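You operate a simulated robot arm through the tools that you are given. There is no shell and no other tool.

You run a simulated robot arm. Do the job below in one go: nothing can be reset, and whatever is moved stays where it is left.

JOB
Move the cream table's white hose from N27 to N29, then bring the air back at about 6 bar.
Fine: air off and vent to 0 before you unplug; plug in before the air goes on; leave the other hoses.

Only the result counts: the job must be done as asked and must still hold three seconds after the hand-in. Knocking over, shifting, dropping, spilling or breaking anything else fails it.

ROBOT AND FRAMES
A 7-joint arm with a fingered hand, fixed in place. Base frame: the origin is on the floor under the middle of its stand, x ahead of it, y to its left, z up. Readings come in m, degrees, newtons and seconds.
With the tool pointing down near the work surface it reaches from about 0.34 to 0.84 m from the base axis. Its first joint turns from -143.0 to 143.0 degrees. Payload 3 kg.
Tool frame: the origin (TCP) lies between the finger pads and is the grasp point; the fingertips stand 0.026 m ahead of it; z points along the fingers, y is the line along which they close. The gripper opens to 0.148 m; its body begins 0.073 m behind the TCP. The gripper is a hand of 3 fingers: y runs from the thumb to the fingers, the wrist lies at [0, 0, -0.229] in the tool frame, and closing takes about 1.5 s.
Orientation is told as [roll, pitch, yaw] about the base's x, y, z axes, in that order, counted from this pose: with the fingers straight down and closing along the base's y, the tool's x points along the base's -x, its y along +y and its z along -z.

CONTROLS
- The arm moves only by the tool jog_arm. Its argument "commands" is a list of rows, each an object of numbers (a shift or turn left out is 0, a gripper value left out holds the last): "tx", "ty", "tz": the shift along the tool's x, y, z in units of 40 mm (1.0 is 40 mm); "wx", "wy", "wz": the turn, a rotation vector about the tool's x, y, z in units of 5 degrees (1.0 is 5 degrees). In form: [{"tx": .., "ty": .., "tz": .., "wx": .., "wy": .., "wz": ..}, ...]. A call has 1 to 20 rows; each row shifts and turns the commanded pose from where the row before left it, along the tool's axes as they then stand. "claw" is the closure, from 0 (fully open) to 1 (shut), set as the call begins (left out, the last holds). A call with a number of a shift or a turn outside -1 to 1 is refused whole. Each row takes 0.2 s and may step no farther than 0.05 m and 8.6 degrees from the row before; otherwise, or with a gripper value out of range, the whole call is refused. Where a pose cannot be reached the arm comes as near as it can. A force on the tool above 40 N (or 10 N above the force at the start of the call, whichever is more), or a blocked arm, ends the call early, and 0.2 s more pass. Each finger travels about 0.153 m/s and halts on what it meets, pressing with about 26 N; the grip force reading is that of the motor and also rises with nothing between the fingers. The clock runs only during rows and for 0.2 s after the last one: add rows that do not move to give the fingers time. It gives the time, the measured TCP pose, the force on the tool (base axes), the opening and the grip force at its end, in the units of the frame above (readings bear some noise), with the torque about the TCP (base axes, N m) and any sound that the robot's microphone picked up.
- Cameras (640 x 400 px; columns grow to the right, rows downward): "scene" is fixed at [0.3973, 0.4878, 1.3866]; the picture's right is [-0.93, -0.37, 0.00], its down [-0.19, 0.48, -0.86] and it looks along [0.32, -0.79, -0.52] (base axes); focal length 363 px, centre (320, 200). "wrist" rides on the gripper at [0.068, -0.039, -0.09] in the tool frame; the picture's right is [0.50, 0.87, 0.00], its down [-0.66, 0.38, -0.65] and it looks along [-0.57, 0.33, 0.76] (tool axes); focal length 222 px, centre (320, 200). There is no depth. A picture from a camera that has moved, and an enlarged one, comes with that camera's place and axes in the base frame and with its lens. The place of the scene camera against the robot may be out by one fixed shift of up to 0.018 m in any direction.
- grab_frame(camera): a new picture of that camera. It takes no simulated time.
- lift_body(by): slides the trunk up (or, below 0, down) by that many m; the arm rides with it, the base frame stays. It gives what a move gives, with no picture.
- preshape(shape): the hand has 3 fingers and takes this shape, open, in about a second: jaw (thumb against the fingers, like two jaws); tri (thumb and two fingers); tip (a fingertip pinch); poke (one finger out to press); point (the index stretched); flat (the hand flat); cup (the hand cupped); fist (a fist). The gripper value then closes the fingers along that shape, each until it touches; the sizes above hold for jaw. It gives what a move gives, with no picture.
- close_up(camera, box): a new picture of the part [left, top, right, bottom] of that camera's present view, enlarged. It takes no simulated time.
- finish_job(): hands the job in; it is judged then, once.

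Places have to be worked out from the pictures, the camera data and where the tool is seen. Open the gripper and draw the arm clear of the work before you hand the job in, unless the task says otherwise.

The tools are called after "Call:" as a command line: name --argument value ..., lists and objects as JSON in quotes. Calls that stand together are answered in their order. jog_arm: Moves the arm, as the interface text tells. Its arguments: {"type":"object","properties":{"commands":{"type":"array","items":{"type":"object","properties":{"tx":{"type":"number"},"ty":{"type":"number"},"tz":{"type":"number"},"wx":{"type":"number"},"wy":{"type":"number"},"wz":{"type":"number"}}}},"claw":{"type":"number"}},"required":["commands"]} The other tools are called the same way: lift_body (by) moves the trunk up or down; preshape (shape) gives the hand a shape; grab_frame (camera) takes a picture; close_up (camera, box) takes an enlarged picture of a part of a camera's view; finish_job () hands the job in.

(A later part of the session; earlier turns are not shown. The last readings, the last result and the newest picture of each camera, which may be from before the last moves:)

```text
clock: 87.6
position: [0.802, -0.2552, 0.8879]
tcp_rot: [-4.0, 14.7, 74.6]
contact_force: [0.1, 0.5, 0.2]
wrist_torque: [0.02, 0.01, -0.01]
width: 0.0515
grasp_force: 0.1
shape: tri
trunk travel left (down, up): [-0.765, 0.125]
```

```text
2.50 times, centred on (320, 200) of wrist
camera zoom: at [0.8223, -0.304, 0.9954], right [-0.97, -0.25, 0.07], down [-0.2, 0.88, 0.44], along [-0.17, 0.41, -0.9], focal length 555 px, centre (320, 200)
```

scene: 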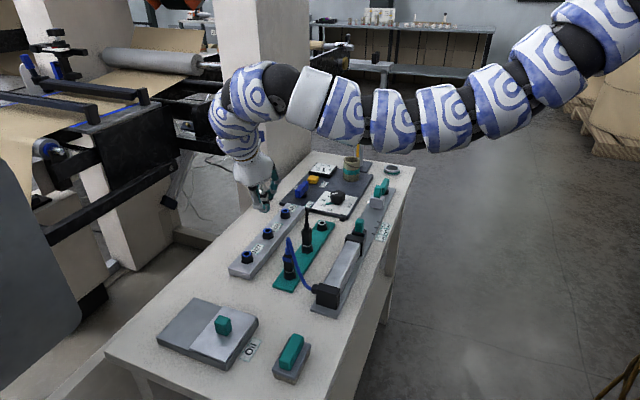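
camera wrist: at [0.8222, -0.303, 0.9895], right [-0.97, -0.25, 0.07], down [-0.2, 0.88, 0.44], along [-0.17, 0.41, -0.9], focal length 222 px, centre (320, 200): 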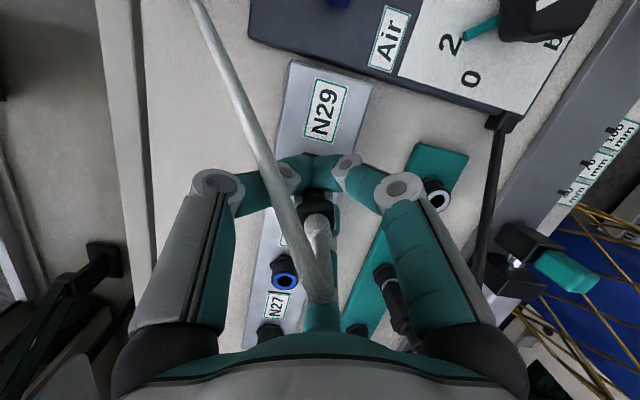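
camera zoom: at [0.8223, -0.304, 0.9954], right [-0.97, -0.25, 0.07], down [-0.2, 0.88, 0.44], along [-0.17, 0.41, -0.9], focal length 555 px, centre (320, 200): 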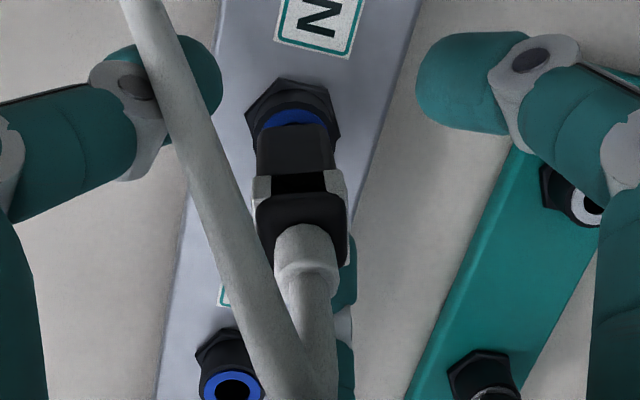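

The plug stands free in N29 and the hand is unloaded. I'll open a bit more and withdraw horizontally toward +y first (so the thumb slides out from under the hose), checking on the way.

Call:
jog_arm --commands '[{}, {}, {"tx": -0.233, "ty": 0.0625, "tz": -0.0657}, {"tx": -0.233, "ty": 0.0625, "tz": -0.0657}, {"tx": -0.233, "ty": 0.0625, "tz": -0.0657}, {}]' --claw 0.56

Call:
grab_frame --camera "wrist"

Call:
close_up --camera "scene" --box '[265, 170, 315, 220]'

```text
clock: 89.0
position: [0.8024, -0.2251, 0.889]
tcp_rot: [-4.0, 14.7, 74.6]
contact_force: [0.6, 0.5, 0.5]
wrist_torque: [-0.01, -0.01, 0.0]
width: 0.0648
grasp_force: 0.1
shape: tri
trunk travel left (down, up): [-0.765, 0.125]
```

```text
taken
camera wrist: at [0.8234, -0.2739, 0.9956], right [-0.97, -0.25, 0.07], down [-0.2, 0.88, 0.44], along [-0.17, 0.41, -0.9], focal length 222 px, centre (320, 200)
```

wrist: 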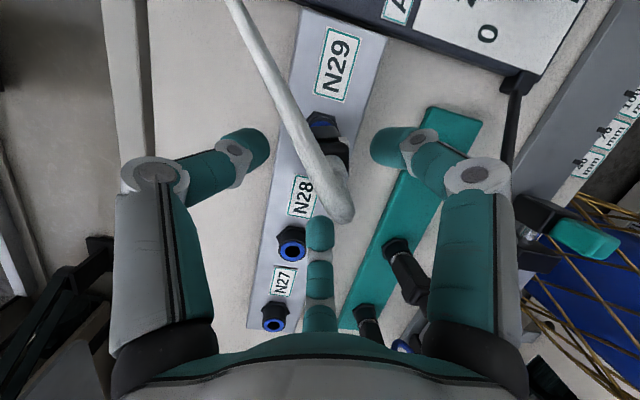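

```text
8.00 times, centred on (290, 195) of scene
camera zoom: at [0.3973, 0.4878, 1.3866], right [-0.93, -0.37, 0.0], down [-0.19, 0.48, -0.86], along [0.32, -0.79, -0.52], focal length 2904 px, centre (560, 240)
```

zoom: 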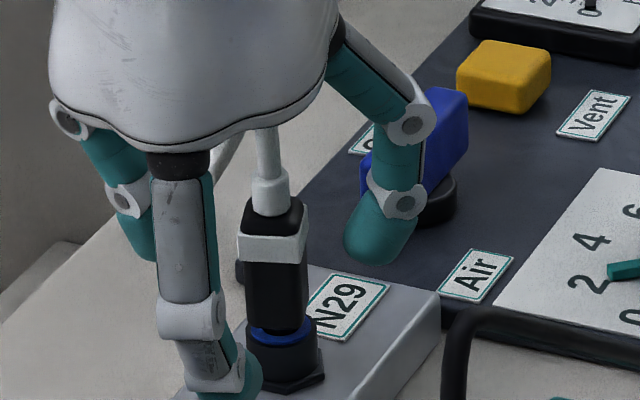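

The plug looks nicely seated. Zoom in on its base.

Call:
close_up --camera "scene" --box '[277, 188, 301, 212]'

Call:
close_up --camera "wrist" --box '[290, 100, 360, 230]'

```text
16.00 times, centred on (289, 200) of scene
camera zoom: at [0.3973, 0.4878, 1.3866], right [-0.93, -0.37, 0.0], down [-0.19, 0.48, -0.86], along [0.32, -0.79, -0.52], focal length 5808 px, centre (816, 200)
```

zoom: 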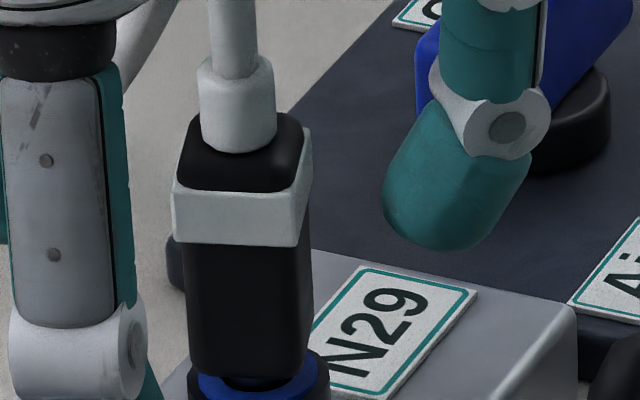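

```text
3.08 times, centred on (325, 165) of wrist
camera zoom: at [0.8234, -0.2739, 0.9956], right [-0.97, -0.25, 0.07], down [-0.2, 0.88, 0.44], along [-0.17, 0.41, -0.9], focal length 684 px, centre (305, 308)
```

zoom: 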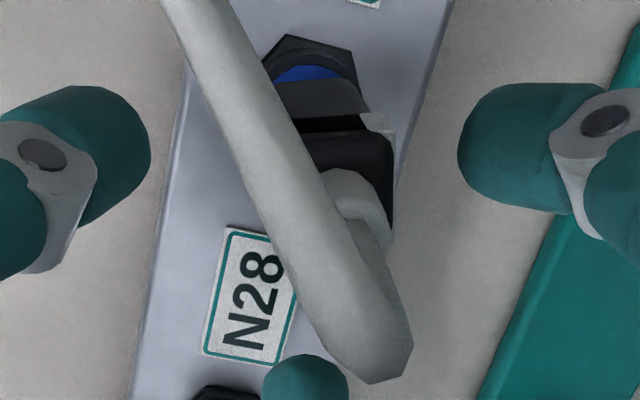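

Let me see the base a bit lower in the frame.

Call:
close_up --camera "scene" --box '[277, 198, 301, 222]'

```text
16.00 times, centred on (289, 210) of scene
camera zoom: at [0.3973, 0.4878, 1.3866], right [-0.93, -0.37, 0.0], down [-0.19, 0.48, -0.86], along [0.32, -0.79, -0.52], focal length 5808 px, centre (816, 40)
```

zoom: 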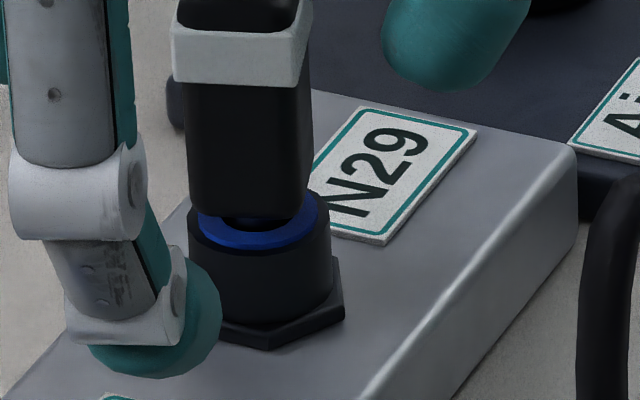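

I'll compare this gap with the other, untouched seated plugs.

Call:
close_up --camera "scene" --box '[278, 225, 322, 290]'

Call:
close_up --camera "scene" --box '[268, 180, 312, 235]'

```text
6.15 times, centred on (300, 258) of scene
camera zoom: at [0.3973, 0.4878, 1.3866], right [-0.93, -0.37, 0.0], down [-0.19, 0.48, -0.86], along [0.32, -0.79, -0.52], focal length 2234 px, centre (443, -154)
```

zoom: 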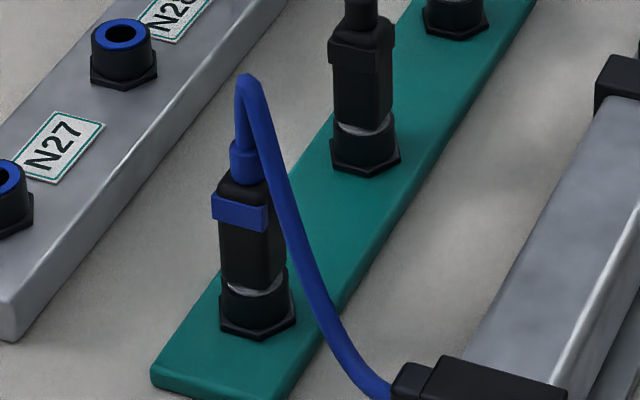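

```text
7.27 times, centred on (290, 208) of scene
camera zoom: at [0.3973, 0.4878, 1.3866], right [-0.93, -0.37, 0.0], down [-0.19, 0.48, -0.86], along [0.32, -0.79, -0.52], focal length 2640 px, centre (538, 146)
```

zoom: 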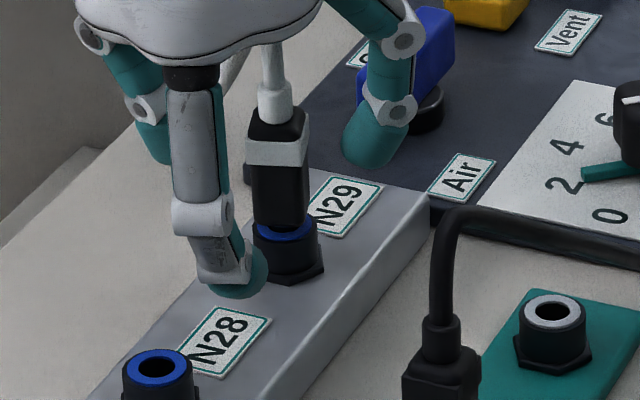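

Let me compare at the same 16x zoom on the black hose's plug base.

Call:
close_up --camera "scene" --box '[290, 235, 314, 259]'

Call:
close_up --camera "scene" --box '[277, 194, 301, 218]'

```text
16.00 times, centred on (302, 247) of scene
camera zoom: at [0.3973, 0.4878, 1.3866], right [-0.93, -0.37, 0.0], down [-0.19, 0.48, -0.86], along [0.32, -0.79, -0.52], focal length 5808 px, centre (608, -552)
```

zoom: 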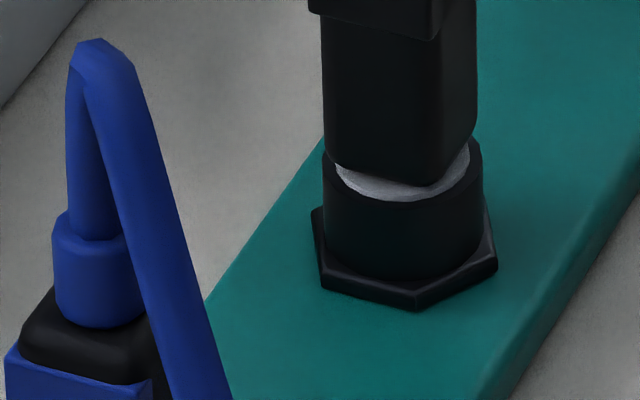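

```text
16.00 times, centred on (289, 206) of scene
camera zoom: at [0.3973, 0.4878, 1.3866], right [-0.93, -0.37, 0.0], down [-0.19, 0.48, -0.86], along [0.32, -0.79, -0.52], focal length 5808 px, centre (816, 104)
```

zoom: 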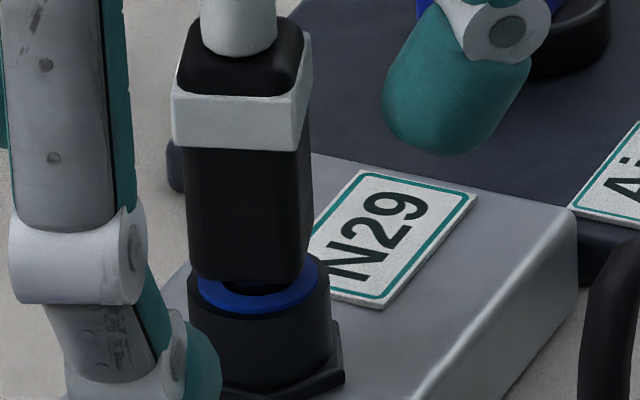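

Compared with the untouched plugs, N29's plug still stands ~2 mm proud. I'll re-grip it from straight above (tool-down, yaw 0, centered on N29) and press again. First withdraw up and away, raising the trunk a little.

Call:
jog_arm --commands '[{"tx": -0.233, "ty": 0.0625, "tz": -0.0657}, {"tz": -0.6}, {"tz": -0.6}, {"tz": -0.6}, {}]'

Call:
lift_body --by 0.05

Call:
grab_frame --camera "scene"

```text
clock: 90.2
position: [0.8026, -0.197, 0.9579]
tcp_rot: [-4.0, 14.7, 74.5]
contact_force: [0.2, 0.1, 0.2]
wrist_torque: [-0.01, 0.01, -0.01]
width: 0.0646
grasp_force: 0.0
shape: tri
trunk travel left (down, up): [-0.765, 0.125]
```

```text
clock: 91.1
position: [0.8035, -0.1964, 1.0094]
tcp_rot: [-4.0, 14.8, 74.4]
contact_force: [0.0, -0.5, 0.3]
wrist_torque: [0.02, -0.04, -0.01]
width: 0.0648
grasp_force: 0.1
shape: tri
trunk travel left (down, up): [-0.815, 0.075]
```

```text
taken
```

scene: 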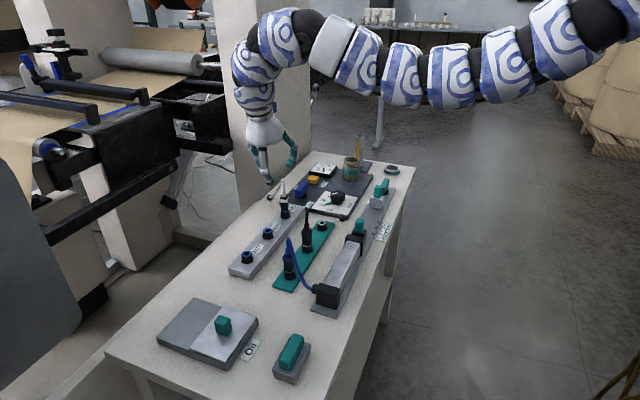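

Clear view now of the plug in N29; zoom to check its seating before going on.

Call:
close_up --camera "scene" --box '[265, 175, 315, 225]'

Call:
grab_frame --camera "wrist"

```text
8.00 times, centred on (290, 200) of scene
camera zoom: at [0.3973, 0.4878, 1.3866], right [-0.93, -0.37, 0.0], down [-0.19, 0.48, -0.86], along [0.32, -0.79, -0.52], focal length 2904 px, centre (560, 200)
```

zoom: 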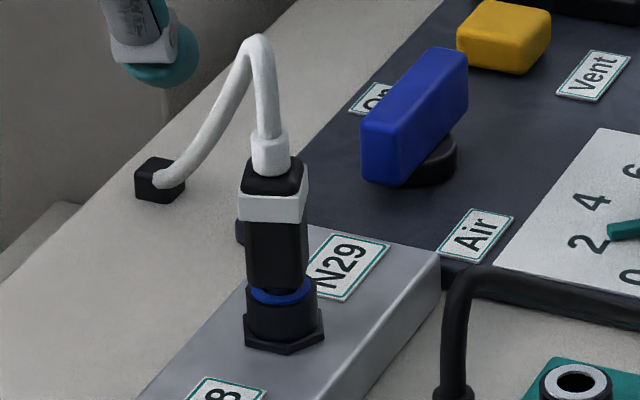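

```text
taken
camera wrist: at [0.8229, -0.2452, 1.1148], right [-0.97, -0.25, 0.07], down [-0.2, 0.88, 0.44], along [-0.17, 0.41, -0.9], focal length 222 px, centre (320, 200)
```

wrist: 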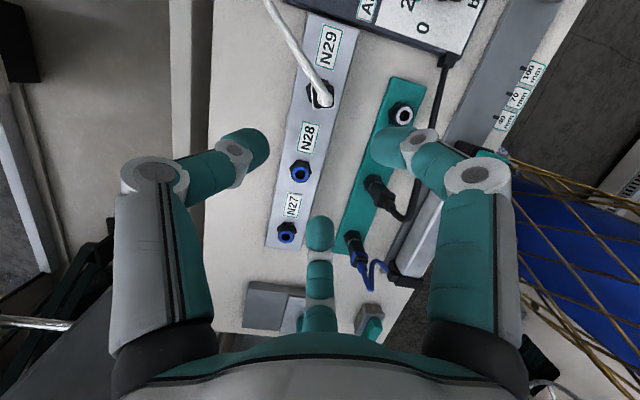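

The plug stands upright in N29, hose arching freely. Now untilt and yaw back to 0 at this height.

Call:
jog_arm --commands '[{"wx": -0.2588, "wy": -0.9659}, {"wx": -0.2588, "wy": -0.9659}, {"wx": -0.2588, "wy": -0.9659}, {"wz": 1}, {"wz": 1}, {"wz": 1}, {"wz": 1}, {"wz": 1}, {"wz": 1}, {"wz": 1}, {"wz": 1}, {"wz": 1}, {"wz": 1}, {"wz": 1}, {"wz": 1}, {"wz": 1}, {"wz": 1}, {"wz": 1}, {}]'

Call:
grab_frame --camera "wrist"

```text
clock: 95.1
position: [0.8023, -0.1965, 1.008]
tcp_rot: [-0.2, 0.0, -0.1]
contact_force: [0.3, -0.2, -0.4]
wrist_torque: [-0.03, 0.0, 0.03]
width: 0.0647
grasp_force: 0.1
shape: tri
trunk travel left (down, up): [-0.815, 0.075]
```

```text
taken
camera wrist: at [0.7349, -0.2349, 1.0982], right [-0.5, 0.87, 0.0], down [0.66, 0.38, 0.65], along [0.57, 0.32, -0.76], focal length 222 px, centre (320, 200)
```

wrist: 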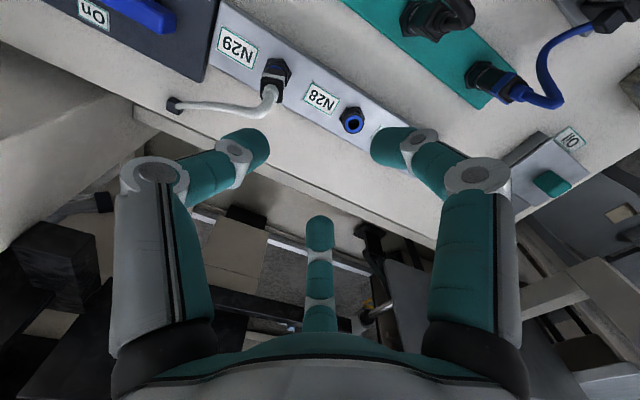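

Yaw 0 and tool-down reached. Zoom on the plug for its precise axis.

Call:
close_up --camera "wrist" --box '[230, 30, 310, 130]'

Call:
close_up --camera "wrist" --box '[250, 40, 300, 110]'

```text
4.00 times, centred on (270, 80) of wrist
camera zoom: at [0.7349, -0.2349, 1.0982], right [-0.5, 0.87, 0.0], down [0.66, 0.38, 0.65], along [0.57, 0.32, -0.76], focal length 888 px, centre (520, 680)
```

zoom: 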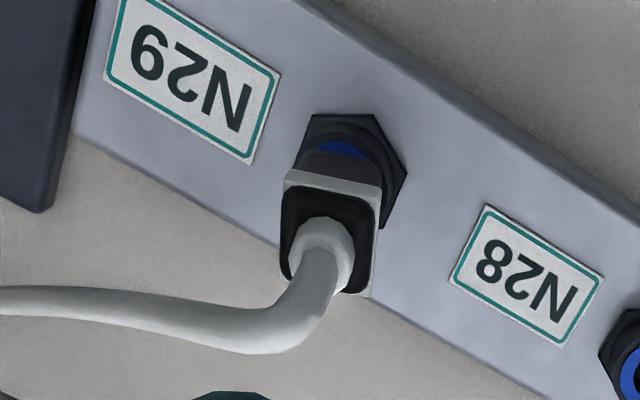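

```text
5.71 times, centred on (275, 75) of wrist
camera zoom: at [0.7349, -0.2349, 1.0982], right [-0.5, 0.87, 0.0], down [0.66, 0.38, 0.65], along [0.57, 0.32, -0.76], focal length 1269 px, centre (577, 914)
```

zoom: 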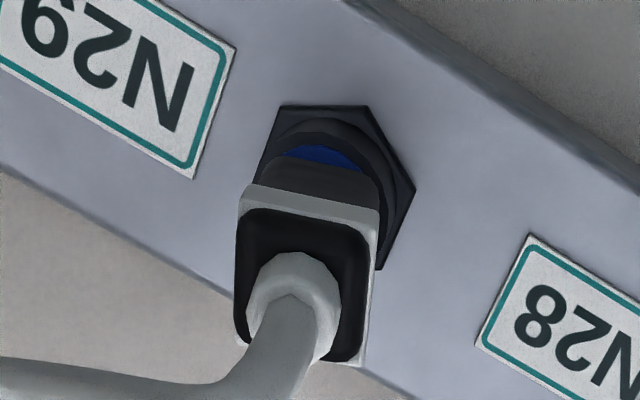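

The plug's top leans ~5 mm toward +y relative to the port, so it isn't fully down. I'll come down from straight above, centered on N29, and grip its upper body so it is squared up.

Call:
jog_arm --commands '[{"tx": -0.03, "ty": -0.669}, {"tx": -0.025, "ty": -0.669}, {"tz": 0.6}, {"tz": 0.6}, {}]'

Call:
grab_frame --camera "wrist"

Call:
close_up --camera "scene" --box '[255, 150, 335, 220]'

```text
clock: 96.3
position: [0.8052, -0.2509, 0.9598]
tcp_rot: [-0.2, 0.1, 0.0]
contact_force: [0.0, 0.1, -0.1]
wrist_torque: [0.02, 0.0, 0.02]
width: 0.0649
grasp_force: 0.1
shape: tri
trunk travel left (down, up): [-0.815, 0.075]
```

```text
taken
camera wrist: at [0.7376, -0.2889, 1.0503], right [-0.5, 0.87, 0.0], down [0.66, 0.38, 0.65], along [0.57, 0.32, -0.76], focal length 222 px, centre (320, 200)
```

wrist: 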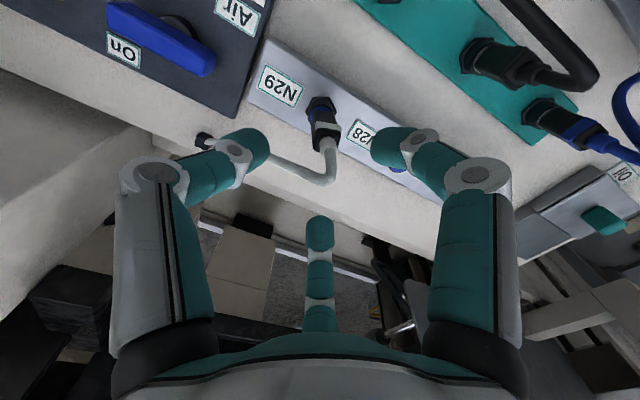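

```text
5.71 times, centred on (295, 185) of scene
camera zoom: at [0.3973, 0.4878, 1.3866], right [-0.93, -0.37, 0.0], down [-0.19, 0.48, -0.86], along [0.32, -0.79, -0.52], focal length 2074 px, centre (463, 286)
```

zoom: 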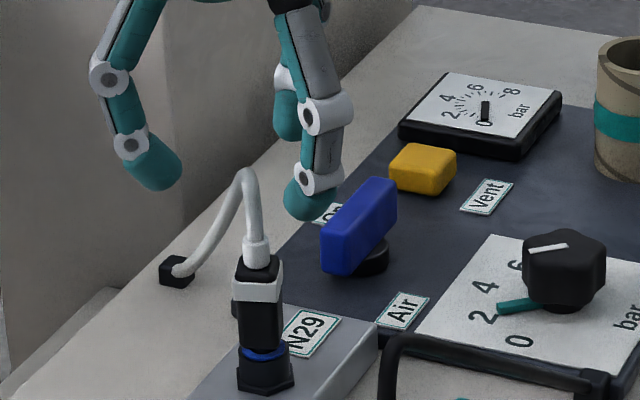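

Well centered. Continue down to TCP z≈0.905 around the plug's upper body.

Call:
jog_arm --commands '[{"tz": 0.45}, {"tz": 0.45}, {"tz": 0.45}, {}]'

Call:
grab_frame --camera "wrist"

Call:
close_up --camera "scene" --box '[255, 160, 325, 220]'

```text
clock: 97.3
position: [0.804, -0.2506, 0.9066]
tcp_rot: [-0.2, 0.1, 0.0]
contact_force: [-0.5, -0.3, 0.3]
wrist_torque: [-0.01, -0.02, 0.02]
width: 0.0649
grasp_force: 0.0
shape: tri
trunk travel left (down, up): [-0.815, 0.075]
```

```text
taken
camera wrist: at [0.7372, -0.2896, 0.9964], right [-0.5, 0.87, 0.0], down [0.66, 0.38, 0.65], along [0.57, 0.32, -0.76], focal length 222 px, centre (320, 200)
```

wrist: 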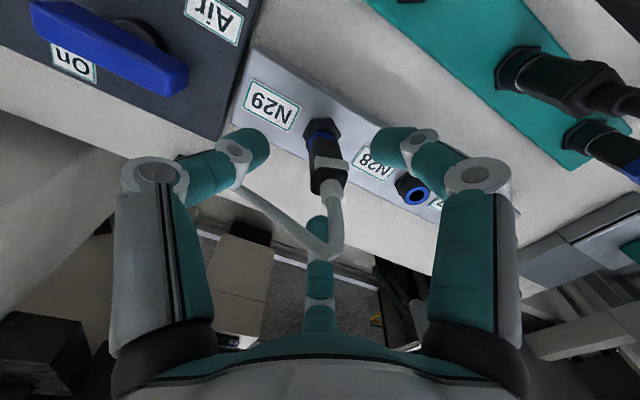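

```text
6.67 times, centred on (290, 190) of scene
camera zoom: at [0.3973, 0.4878, 1.3866], right [-0.93, -0.37, 0.0], down [-0.19, 0.48, -0.86], along [0.32, -0.79, -0.52], focal length 2420 px, centre (520, 267)
```

zoom: 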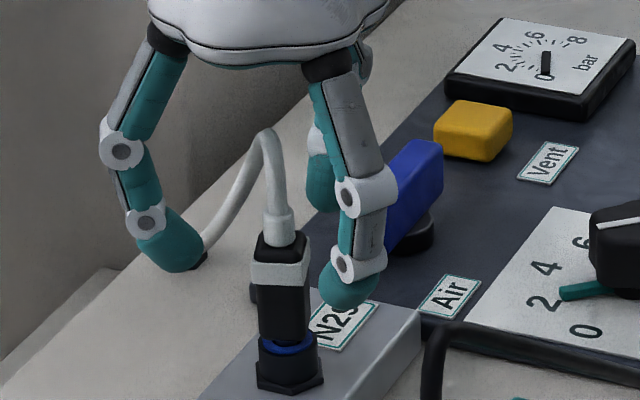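

Fingers straddle the plug and the hose is clear. Close the grip.

Call:
jog_arm --commands '[{}, {}, {}, {}, {}, {}]' --claw 1.0

Call:
grab_frame --camera "wrist"

Call:
close_up --camera "scene" --box '[270, 180, 310, 220]'

```text
clock: 98.7
position: [0.8052, -0.2516, 0.9042]
tcp_rot: [-0.2, 0.0, 0.0]
contact_force: [1.9, -1.5, -6.7]
wrist_torque: [-0.06, -0.11, -0.05]
width: 0.0112
grasp_force: 26.0
shape: tri
trunk travel left (down, up): [-0.815, 0.075]
```

```text
taken
camera wrist: at [0.7375, -0.29, 0.9958], right [-0.5, 0.87, 0.0], down [0.66, 0.38, 0.65], along [0.57, 0.32, -0.76], focal length 222 px, centre (320, 200)
```

wrist: 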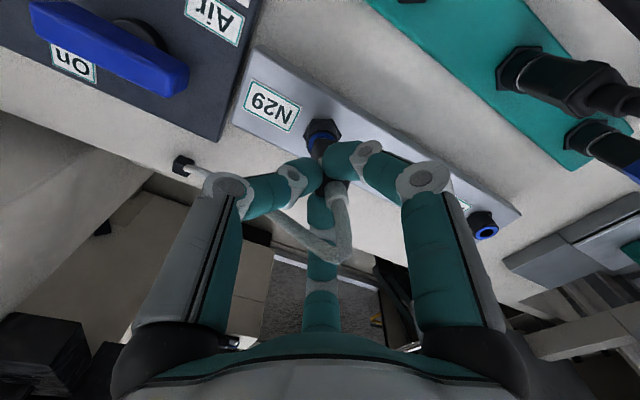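

```text
10.00 times, centred on (290, 200) of scene
camera zoom: at [0.3973, 0.4878, 1.3866], right [-0.93, -0.37, 0.0], down [-0.19, 0.48, -0.86], along [0.32, -0.79, -0.52], focal length 3630 px, centre (620, 200)
```

zoom: 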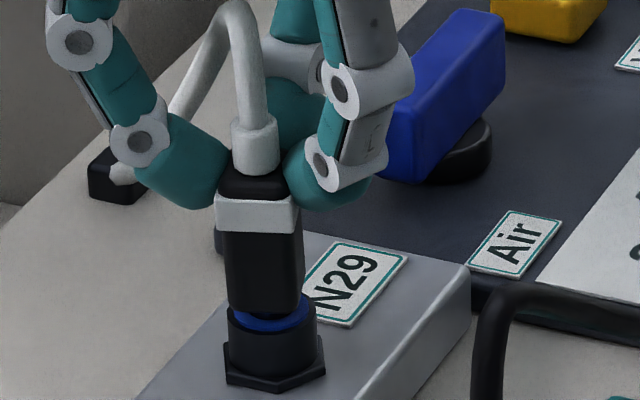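

The fingertips are on the plug's shoulder just above the band — ideal for pushing straight down. Press in steps.

Call:
jog_arm --commands '[{"tz": 0.075}, {}]'

Call:
jog_arm --commands '[{"tz": 0.075}, {}]'

Call:
close_up --camera "scene" --box '[270, 180, 310, 220]'

```text
clock: 99.3
position: [0.8049, -0.2507, 0.9057]
tcp_rot: [-0.2, -0.1, 0.0]
contact_force: [1.1, -1.4, 9.4]
wrist_torque: [-0.05, -0.11, 0.0]
width: 0.0112
grasp_force: 26.0
shape: tri
trunk travel left (down, up): [-0.815, 0.075]
```

```text
clock: 99.9
position: [0.8043, -0.2501, 0.903]
tcp_rot: [-0.2, -0.2, 0.0]
contact_force: [1.6, -2.9, 24.0]
wrist_torque: [0.08, -0.16, -0.06]
width: 0.0121
grasp_force: 25.8
shape: tri
trunk travel left (down, up): [-0.815, 0.075]
```

```text
10.00 times, centred on (290, 200) of scene
camera zoom: at [0.3973, 0.4878, 1.3866], right [-0.93, -0.37, 0.0], down [-0.19, 0.48, -0.86], along [0.32, -0.79, -0.52], focal length 3630 px, centre (620, 200)
```

zoom: 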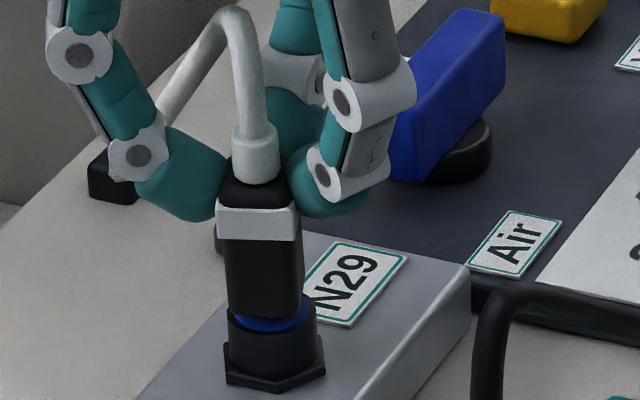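

The plug moved down ~2 mm under 24 N. Press a little more.

Call:
jog_arm --commands '[{"tz": 0.05}, {}]'

Call:
close_up --camera "scene" --box '[277, 194, 301, 218]'

```text
clock: 100.5
position: [0.8045, -0.2489, 0.9009]
tcp_rot: [-0.4, -0.2, 0.0]
contact_force: [2.7, -1.4, 34.5]
wrist_torque: [0.14, -0.18, -0.07]
width: 0.0125
grasp_force: 25.7
shape: tri
trunk travel left (down, up): [-0.815, 0.075]
```

```text
16.00 times, centred on (289, 206) of scene
camera zoom: at [0.3973, 0.4878, 1.3866], right [-0.93, -0.37, 0.0], down [-0.19, 0.48, -0.86], along [0.32, -0.79, -0.52], focal length 5808 px, centre (816, 104)
```

zoom: 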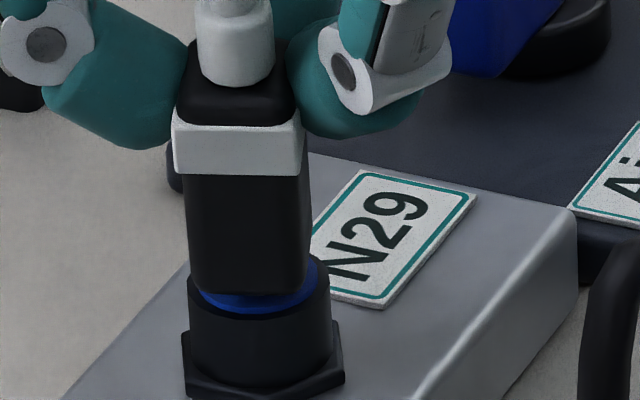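

Now the body sits on the ring just like the reference plugs (34 N applied). Relax the push and open the fingers.

Call:
jog_arm --commands '[{"tz": -0.05}, {"tz": -0.05}, {}]'

Call:
jog_arm --commands '[{}, {}, {}, {}, {}]' --claw 0.5

Call:
close_up --camera "scene" --box '[277, 194, 301, 218]'

Call:
grab_frame --camera "wrist"

```text
clock: 101.3
position: [0.8048, -0.2503, 0.901]
tcp_rot: [-0.1, 0.0, 0.0]
contact_force: [4.5, -1.9, 13.5]
wrist_torque: [0.04, -0.21, -0.09]
width: 0.0128
grasp_force: 26.4
shape: tri
trunk travel left (down, up): [-0.815, 0.075]
```

```text
clock: 102.5
position: [0.8051, -0.2504, 0.9023]
tcp_rot: [-0.3, 0.0, 0.0]
contact_force: [0.0, -0.1, -0.3]
wrist_torque: [-0.04, 0.0, -0.02]
width: 0.0736
grasp_force: 0.1
shape: tri
trunk travel left (down, up): [-0.815, 0.075]
```

```text
16.00 times, centred on (289, 206) of scene
camera zoom: at [0.3973, 0.4878, 1.3866], right [-0.93, -0.37, 0.0], down [-0.19, 0.48, -0.86], along [0.32, -0.79, -0.52], focal length 5808 px, centre (816, 104)
```

zoom: 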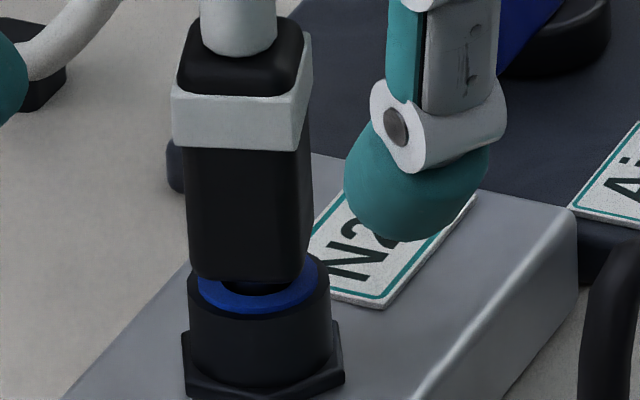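

```text
taken
camera wrist: at [0.7374, -0.2883, 0.9926], right [-0.5, 0.87, 0.0], down [0.66, 0.38, 0.65], along [0.57, 0.32, -0.76], focal length 222 px, centre (320, 200)
```

wrist: 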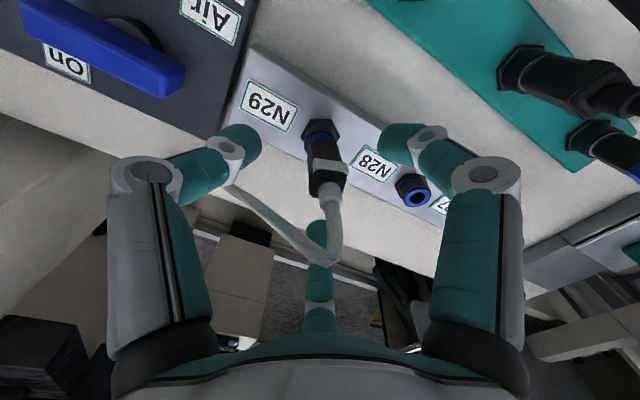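

After release it returned to exactly the same resting pose, and closing on it had produced ~5–7 N of resistance against lifting – it is held by the port (latched), not loose. I'll withdraw straight up and look at it again.

Call:
jog_arm --commands '[{"tz": -0.5}, {"tz": -0.6}, {"tz": -0.6}, {"tz": -0.6}, {}]'

Call:
grab_frame --camera "wrist"

Call:
close_up --camera "scene" --box '[265, 175, 315, 225]'

```text
clock: 103.7
position: [0.8042, -0.2504, 0.9945]
tcp_rot: [-0.2, 0.1, -0.1]
contact_force: [0.8, -0.1, 0.0]
wrist_torque: [0.0, 0.01, 0.03]
width: 0.0737
grasp_force: 0.1
shape: tri
trunk travel left (down, up): [-0.815, 0.075]
```

```text
taken
camera wrist: at [0.7381, -0.2879, 1.085], right [-0.5, 0.87, 0.0], down [0.66, 0.38, 0.65], along [0.57, 0.32, -0.76], focal length 222 px, centre (320, 200)
```

wrist: 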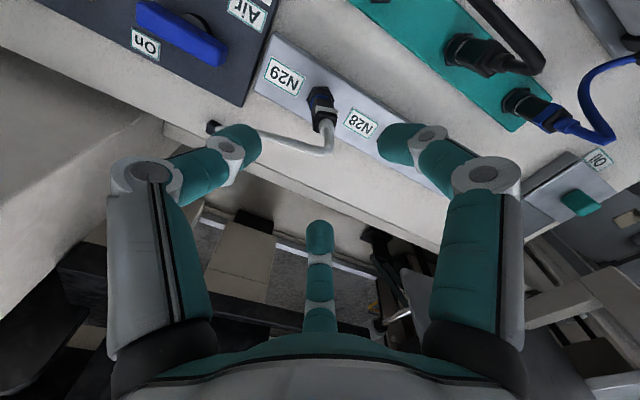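

```text
8.00 times, centred on (290, 200) of scene
camera zoom: at [0.3973, 0.4878, 1.3866], right [-0.93, -0.37, 0.0], down [-0.19, 0.48, -0.86], along [0.32, -0.79, -0.52], focal length 2904 px, centre (560, 200)
```

zoom: 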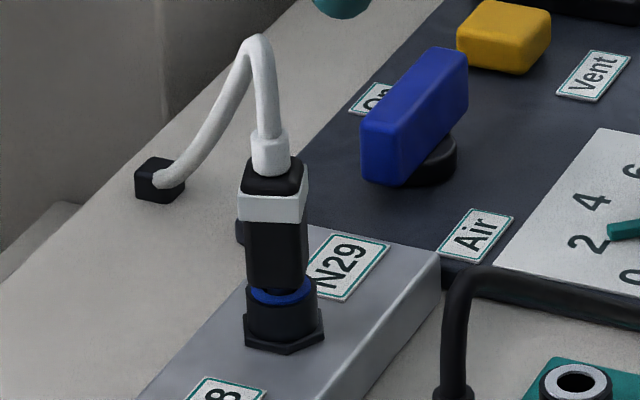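

The plug holds in N29. Next the regulator: from the scale, digits sit ~39.5° per 2 bar around an axis at ≈(0.700, -0.380), so 2→6 bar is ~79° clockwise. Move above the knob first.

Call:
jog_arm --commands '[{"tx": 0.65, "ty": -0.8125}, {"tx": 0.65, "ty": -0.8125}, {"tx": 0.65, "ty": -0.8125}, {"tx": 0.65, "ty": -0.8125}, {}, {}]'

Call:
grab_frame --camera "wrist"

Call:
grab_frame --camera "scene"

```text
clock: 105.1
position: [0.6992, -0.3798, 0.994]
tcp_rot: [-0.2, 0.0, 0.1]
contact_force: [-0.2, 0.1, 0.4]
wrist_torque: [0.02, 0.0, 0.03]
width: 0.0735
grasp_force: 0.0
shape: tri
trunk travel left (down, up): [-0.815, 0.075]
```

```text
taken
camera wrist: at [0.632, -0.4182, 1.0842], right [-0.5, 0.87, 0.0], down [0.66, 0.38, 0.65], along [0.57, 0.32, -0.76], focal length 222 px, centre (320, 200)
```

wrist: 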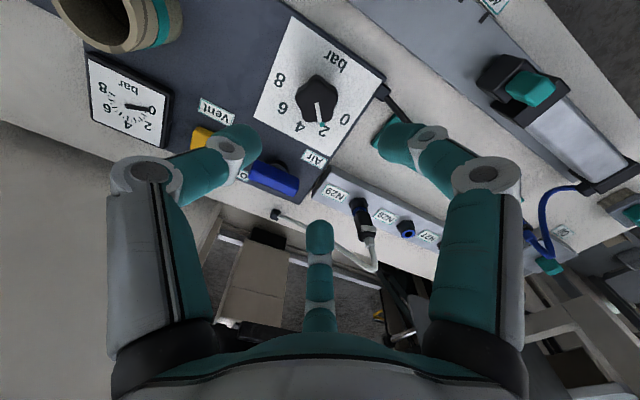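

```text
taken
```

scene: 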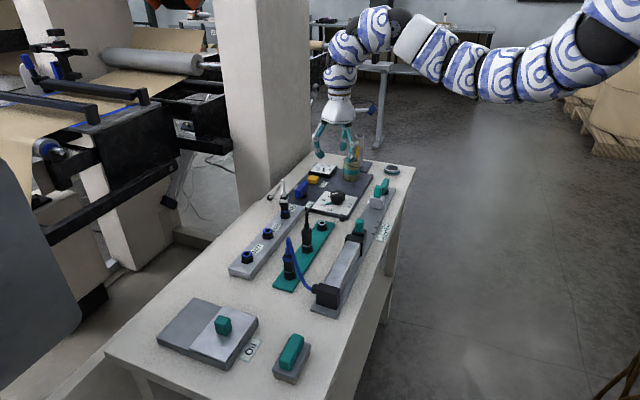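

Good, above the knob. Zoom to get the knob's axis and pointer precisely.

Call:
close_up --camera "wrist" --box '[250, 20, 390, 160]'

Call:
close_up --camera "wrist" --box '[285, 60, 355, 140]'

```text
2.86 times, centred on (320, 90) of wrist
camera zoom: at [0.632, -0.4182, 1.0842], right [-0.5, 0.87, 0.0], down [0.66, 0.38, 0.65], along [0.57, 0.32, -0.76], focal length 635 px, centre (320, 514)
```

zoom: 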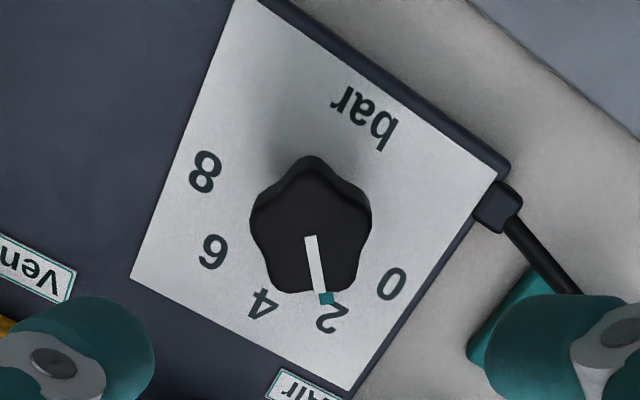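

```text
5.00 times, centred on (320, 100) of wrist
camera zoom: at [0.632, -0.4182, 1.0842], right [-0.5, 0.87, 0.0], down [0.66, 0.38, 0.65], along [0.57, 0.32, -0.76], focal length 1111 px, centre (320, 700)
```

zoom: 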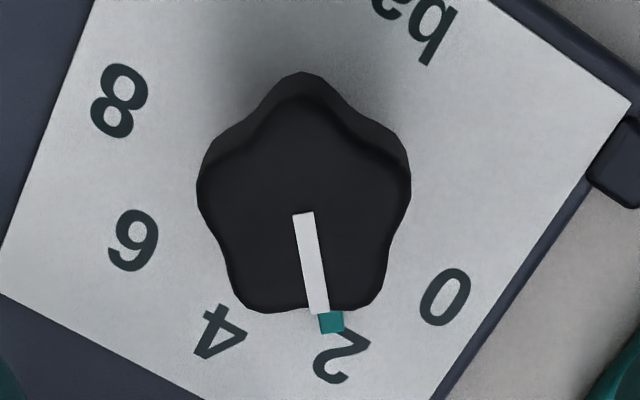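

Knob axis ≈ (0.6985, -0.3825), pointer at ~38° (2 bar), 6 bar at ~-39°. I'll yaw the hand to +60° so the pointer stays in the gap between thumb and finger, then descend toward the knob.

Call:
jog_arm --commands '[{"ty": -0.07, "wz": -1}, {"wz": -1}, {"wz": -1}, {"wz": -1}, {"wz": -1}, {"wz": -1}, {"wz": -1}, {"wz": -1}, {"wz": -1}, {"wz": -1}, {"wz": -1}, {"wz": -1}, {}]'

Call:
jog_arm --commands '[{"tz": 0.6}, {"tz": 0.6}, {"tz": 0.6}, {"tz": 0.5}, {}]'

Call:
grab_frame --camera "wrist"

Call:
close_up --camera "scene" --box '[290, 150, 380, 230]'

```text
clock: 107.9
position: [0.7021, -0.3823, 0.9965]
tcp_rot: [-0.2, 0.2, 60.1]
contact_force: [0.2, -0.5, -0.3]
wrist_torque: [0.01, 0.06, 0.0]
width: 0.0738
grasp_force: 0.1
shape: tri
trunk travel left (down, up): [-0.815, 0.075]
```

```text
clock: 109.1
position: [0.7011, -0.3836, 0.9027]
tcp_rot: [0.0, 0.2, 60.0]
contact_force: [0.2, 0.3, 0.1]
wrist_torque: [-0.03, 0.0, -0.01]
width: 0.0737
grasp_force: 0.0
shape: tri
trunk travel left (down, up): [-0.815, 0.075]
```

```text
taken
camera wrist: at [0.7015, -0.4603, 0.9932], right [-1.0, 0.0, 0.0], down [0.0, 0.76, 0.65], along [0.0, 0.65, -0.76], focal length 222 px, centre (320, 200)
```

wrist: 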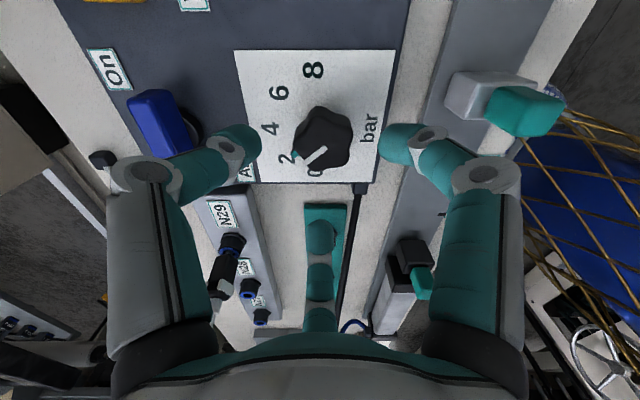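

```text
5.00 times, centred on (335, 190) of scene
camera zoom: at [0.3973, 0.4878, 1.3866], right [-0.93, -0.37, 0.0], down [-0.19, 0.48, -0.86], along [0.32, -0.79, -0.52], focal length 1815 px, centre (245, 250)
```

zoom: 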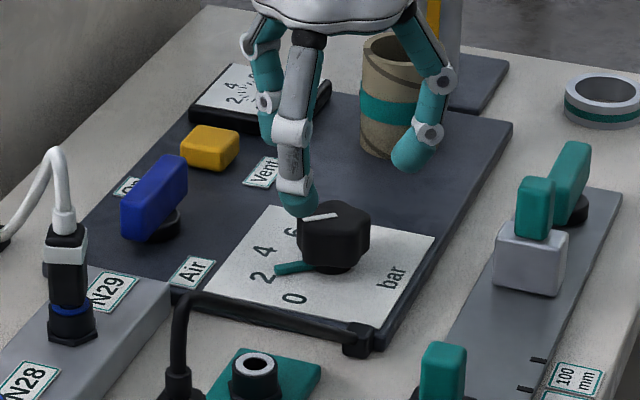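

Zoom to check centering of the knob under the hand.

Call:
close_up --camera "wrist" --box '[270, 80, 380, 190]'

```text
3.64 times, centred on (325, 135) of wrist
camera zoom: at [0.7015, -0.4603, 0.9932], right [-1.0, 0.0, 0.0], down [0.0, 0.76, 0.65], along [0.0, 0.65, -0.76], focal length 808 px, centre (302, 436)
```

zoom: 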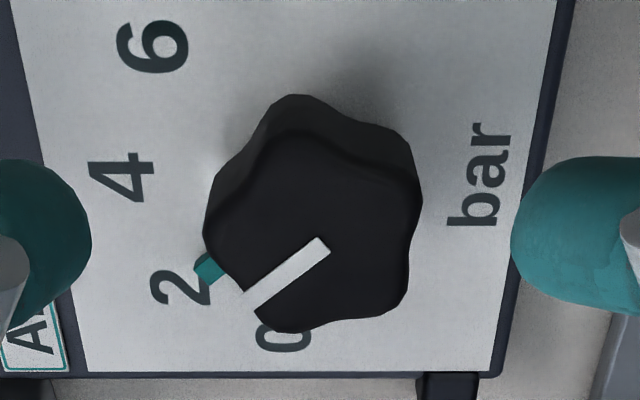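

Knob axis confirmed at (0.699, -0.3835). Shift 2 mm and descend to TCP z≈0.85, then close.

Call:
jog_arm --commands '[{"tx": 0.025, "ty": 0.0433, "tz": 0.45}, {"tz": 0.45}, {"tz": 0.4}, {}]'

Call:
close_up --camera "scene" --box '[300, 170, 370, 230]'

Call:
grab_frame --camera "wrist"

```text
clock: 110.1
position: [0.6989, -0.3829, 0.8491]
tcp_rot: [-0.1, 0.1, 59.9]
contact_force: [-0.3, 0.2, -0.8]
wrist_torque: [0.01, -0.02, 0.01]
width: 0.0738
grasp_force: 0.0
shape: tri
trunk travel left (down, up): [-0.815, 0.075]
```

```text
6.67 times, centred on (335, 200) of scene
camera zoom: at [0.3973, 0.4878, 1.3866], right [-0.93, -0.37, 0.0], down [-0.19, 0.48, -0.86], along [0.32, -0.79, -0.52], focal length 2420 px, centre (220, 200)
```

zoom: 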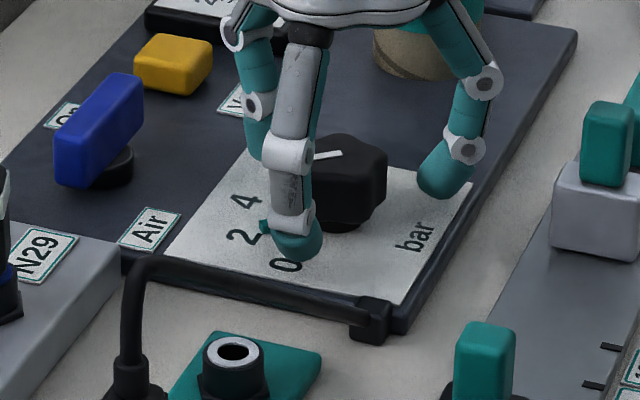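

```text
taken
camera wrist: at [0.6984, -0.4611, 0.9411], right [-1.0, 0.0, 0.0], down [0.0, 0.76, 0.65], along [0.0, 0.65, -0.76], focal length 222 px, centre (320, 200)
```

wrist: 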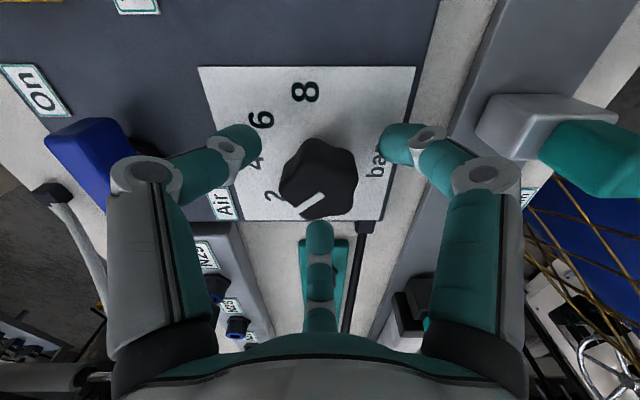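

Fingers surround the knob with clearance. Closing on it.

Call:
jog_arm --commands '[{}, {}, {}, {}, {}]' --claw 1.0

Call:
close_up --camera "wrist" --box '[240, 90, 400, 250]'

Call:
close_up --camera "scene" --box '[300, 170, 370, 230]'

```text
clock: 111.3
position: [0.6979, -0.3839, 0.8503]
tcp_rot: [-0.1, 0.2, 59.9]
contact_force: [0.7, -0.8, -3.8]
wrist_torque: [0.01, -0.06, 0.0]
width: 0.0357
grasp_force: 25.7
shape: tri
trunk travel left (down, up): [-0.815, 0.075]
```

```text
2.50 times, centred on (320, 170) of wrist
camera zoom: at [0.6983, -0.4612, 0.9408], right [-1.0, 0.0, 0.0], down [0.0, 0.76, 0.65], along [0.0, 0.65, -0.76], focal length 555 px, centre (320, 275)
```

zoom: 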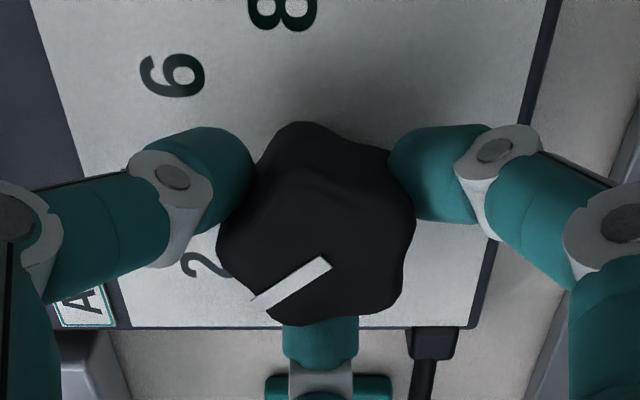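

```text
6.67 times, centred on (335, 200) of scene
camera zoom: at [0.3973, 0.4878, 1.3866], right [-0.93, -0.37, 0.0], down [-0.19, 0.48, -0.86], along [0.32, -0.79, -0.52], focal length 2420 px, centre (220, 200)
```

zoom: 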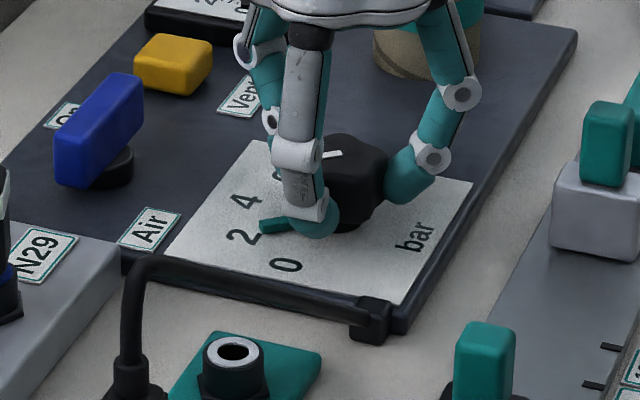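

Knob gripped (36 mm). Rotate clockwise 40° and check.

Call:
jog_arm --commands '[{"wz": 1}, {"wz": 1}, {"wz": 1}, {"wz": 1}, {"wz": 1}, {"wz": 1}, {"wz": 1}, {"wz": 1}, {}]'

Call:
close_up --camera "wrist" --box '[240, 60, 400, 220]'

Call:
close_up --camera "scene" --box '[300, 170, 370, 230]'

```text
clock: 113.3
position: [0.6995, -0.3831, 0.8504]
tcp_rot: [-0.2, 0.1, 19.9]
contact_force: [1.2, -1.3, -11.0]
wrist_torque: [-0.08, -0.04, 0.02]
width: 0.0352
grasp_force: 26.2
shape: tri
trunk travel left (down, up): [-0.815, 0.075]
```

```text
2.50 times, centred on (320, 140) of wrist
camera zoom: at [0.6489, -0.4427, 0.9412], right [-0.77, 0.64, 0.0], down [0.49, 0.58, 0.65], along [0.42, 0.5, -0.76], focal length 555 px, centre (320, 350)
```

zoom: 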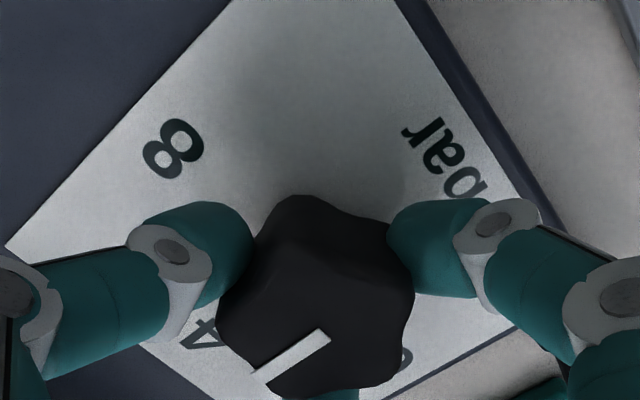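

```text
6.67 times, centred on (335, 200) of scene
camera zoom: at [0.3973, 0.4878, 1.3866], right [-0.93, -0.37, 0.0], down [-0.19, 0.48, -0.86], along [0.32, -0.79, -0.52], focal length 2420 px, centre (220, 200)
```

zoom: 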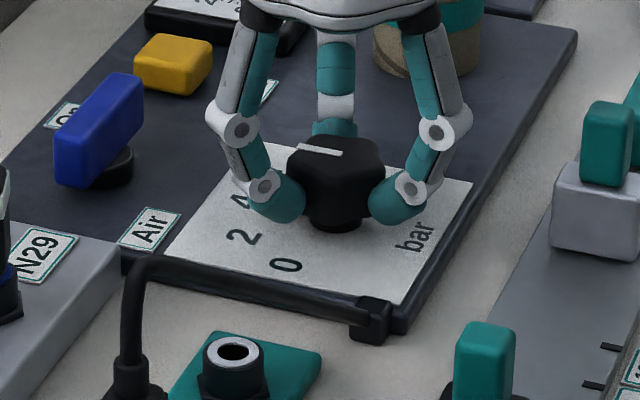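

The knob turns with the hand (pointer now at ~4). Continue another 39°.

Call:
jog_arm --commands '[{"wz": 1}, {"wz": 1}, {"wz": 1}, {"wz": 1}, {"wz": 1}, {"wz": 1}, {"wz": 1}, {"wz": 0.8}, {}]'

Call:
close_up --camera "wrist" --box '[240, 60, 400, 220]'

Call:
close_up --camera "scene" --box '[300, 170, 370, 230]'

```text
clock: 115.3
position: [0.6989, -0.383, 0.8513]
tcp_rot: [-0.2, 0.0, -19.1]
contact_force: [4.2, -5.8, -7.5]
wrist_torque: [-0.15, -0.03, 0.03]
width: 0.0353
grasp_force: 26.3
shape: tri
trunk travel left (down, up): [-0.815, 0.075]
```

```text
2.50 times, centred on (320, 140) of wrist
camera zoom: at [0.6226, -0.3979, 0.9409], right [-0.19, 0.98, 0.0], down [0.74, 0.15, 0.65], along [0.64, 0.12, -0.76], focal length 555 px, centre (320, 350)
```

zoom: 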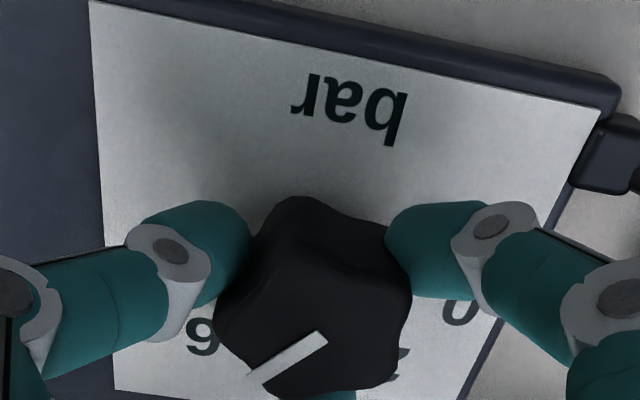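

```text
6.67 times, centred on (335, 200) of scene
camera zoom: at [0.3973, 0.4878, 1.3866], right [-0.93, -0.37, 0.0], down [-0.19, 0.48, -0.86], along [0.32, -0.79, -0.52], focal length 2420 px, centre (220, 200)
```

zoom: 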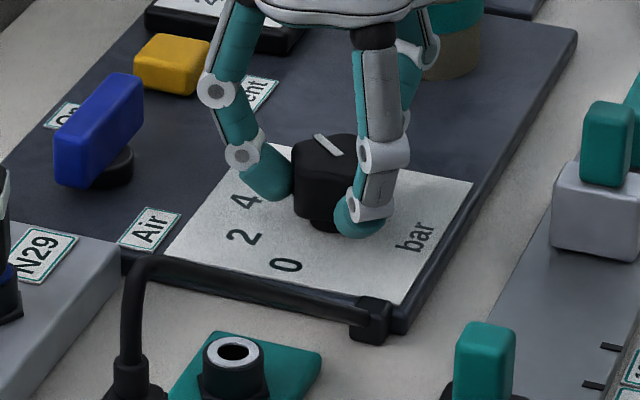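

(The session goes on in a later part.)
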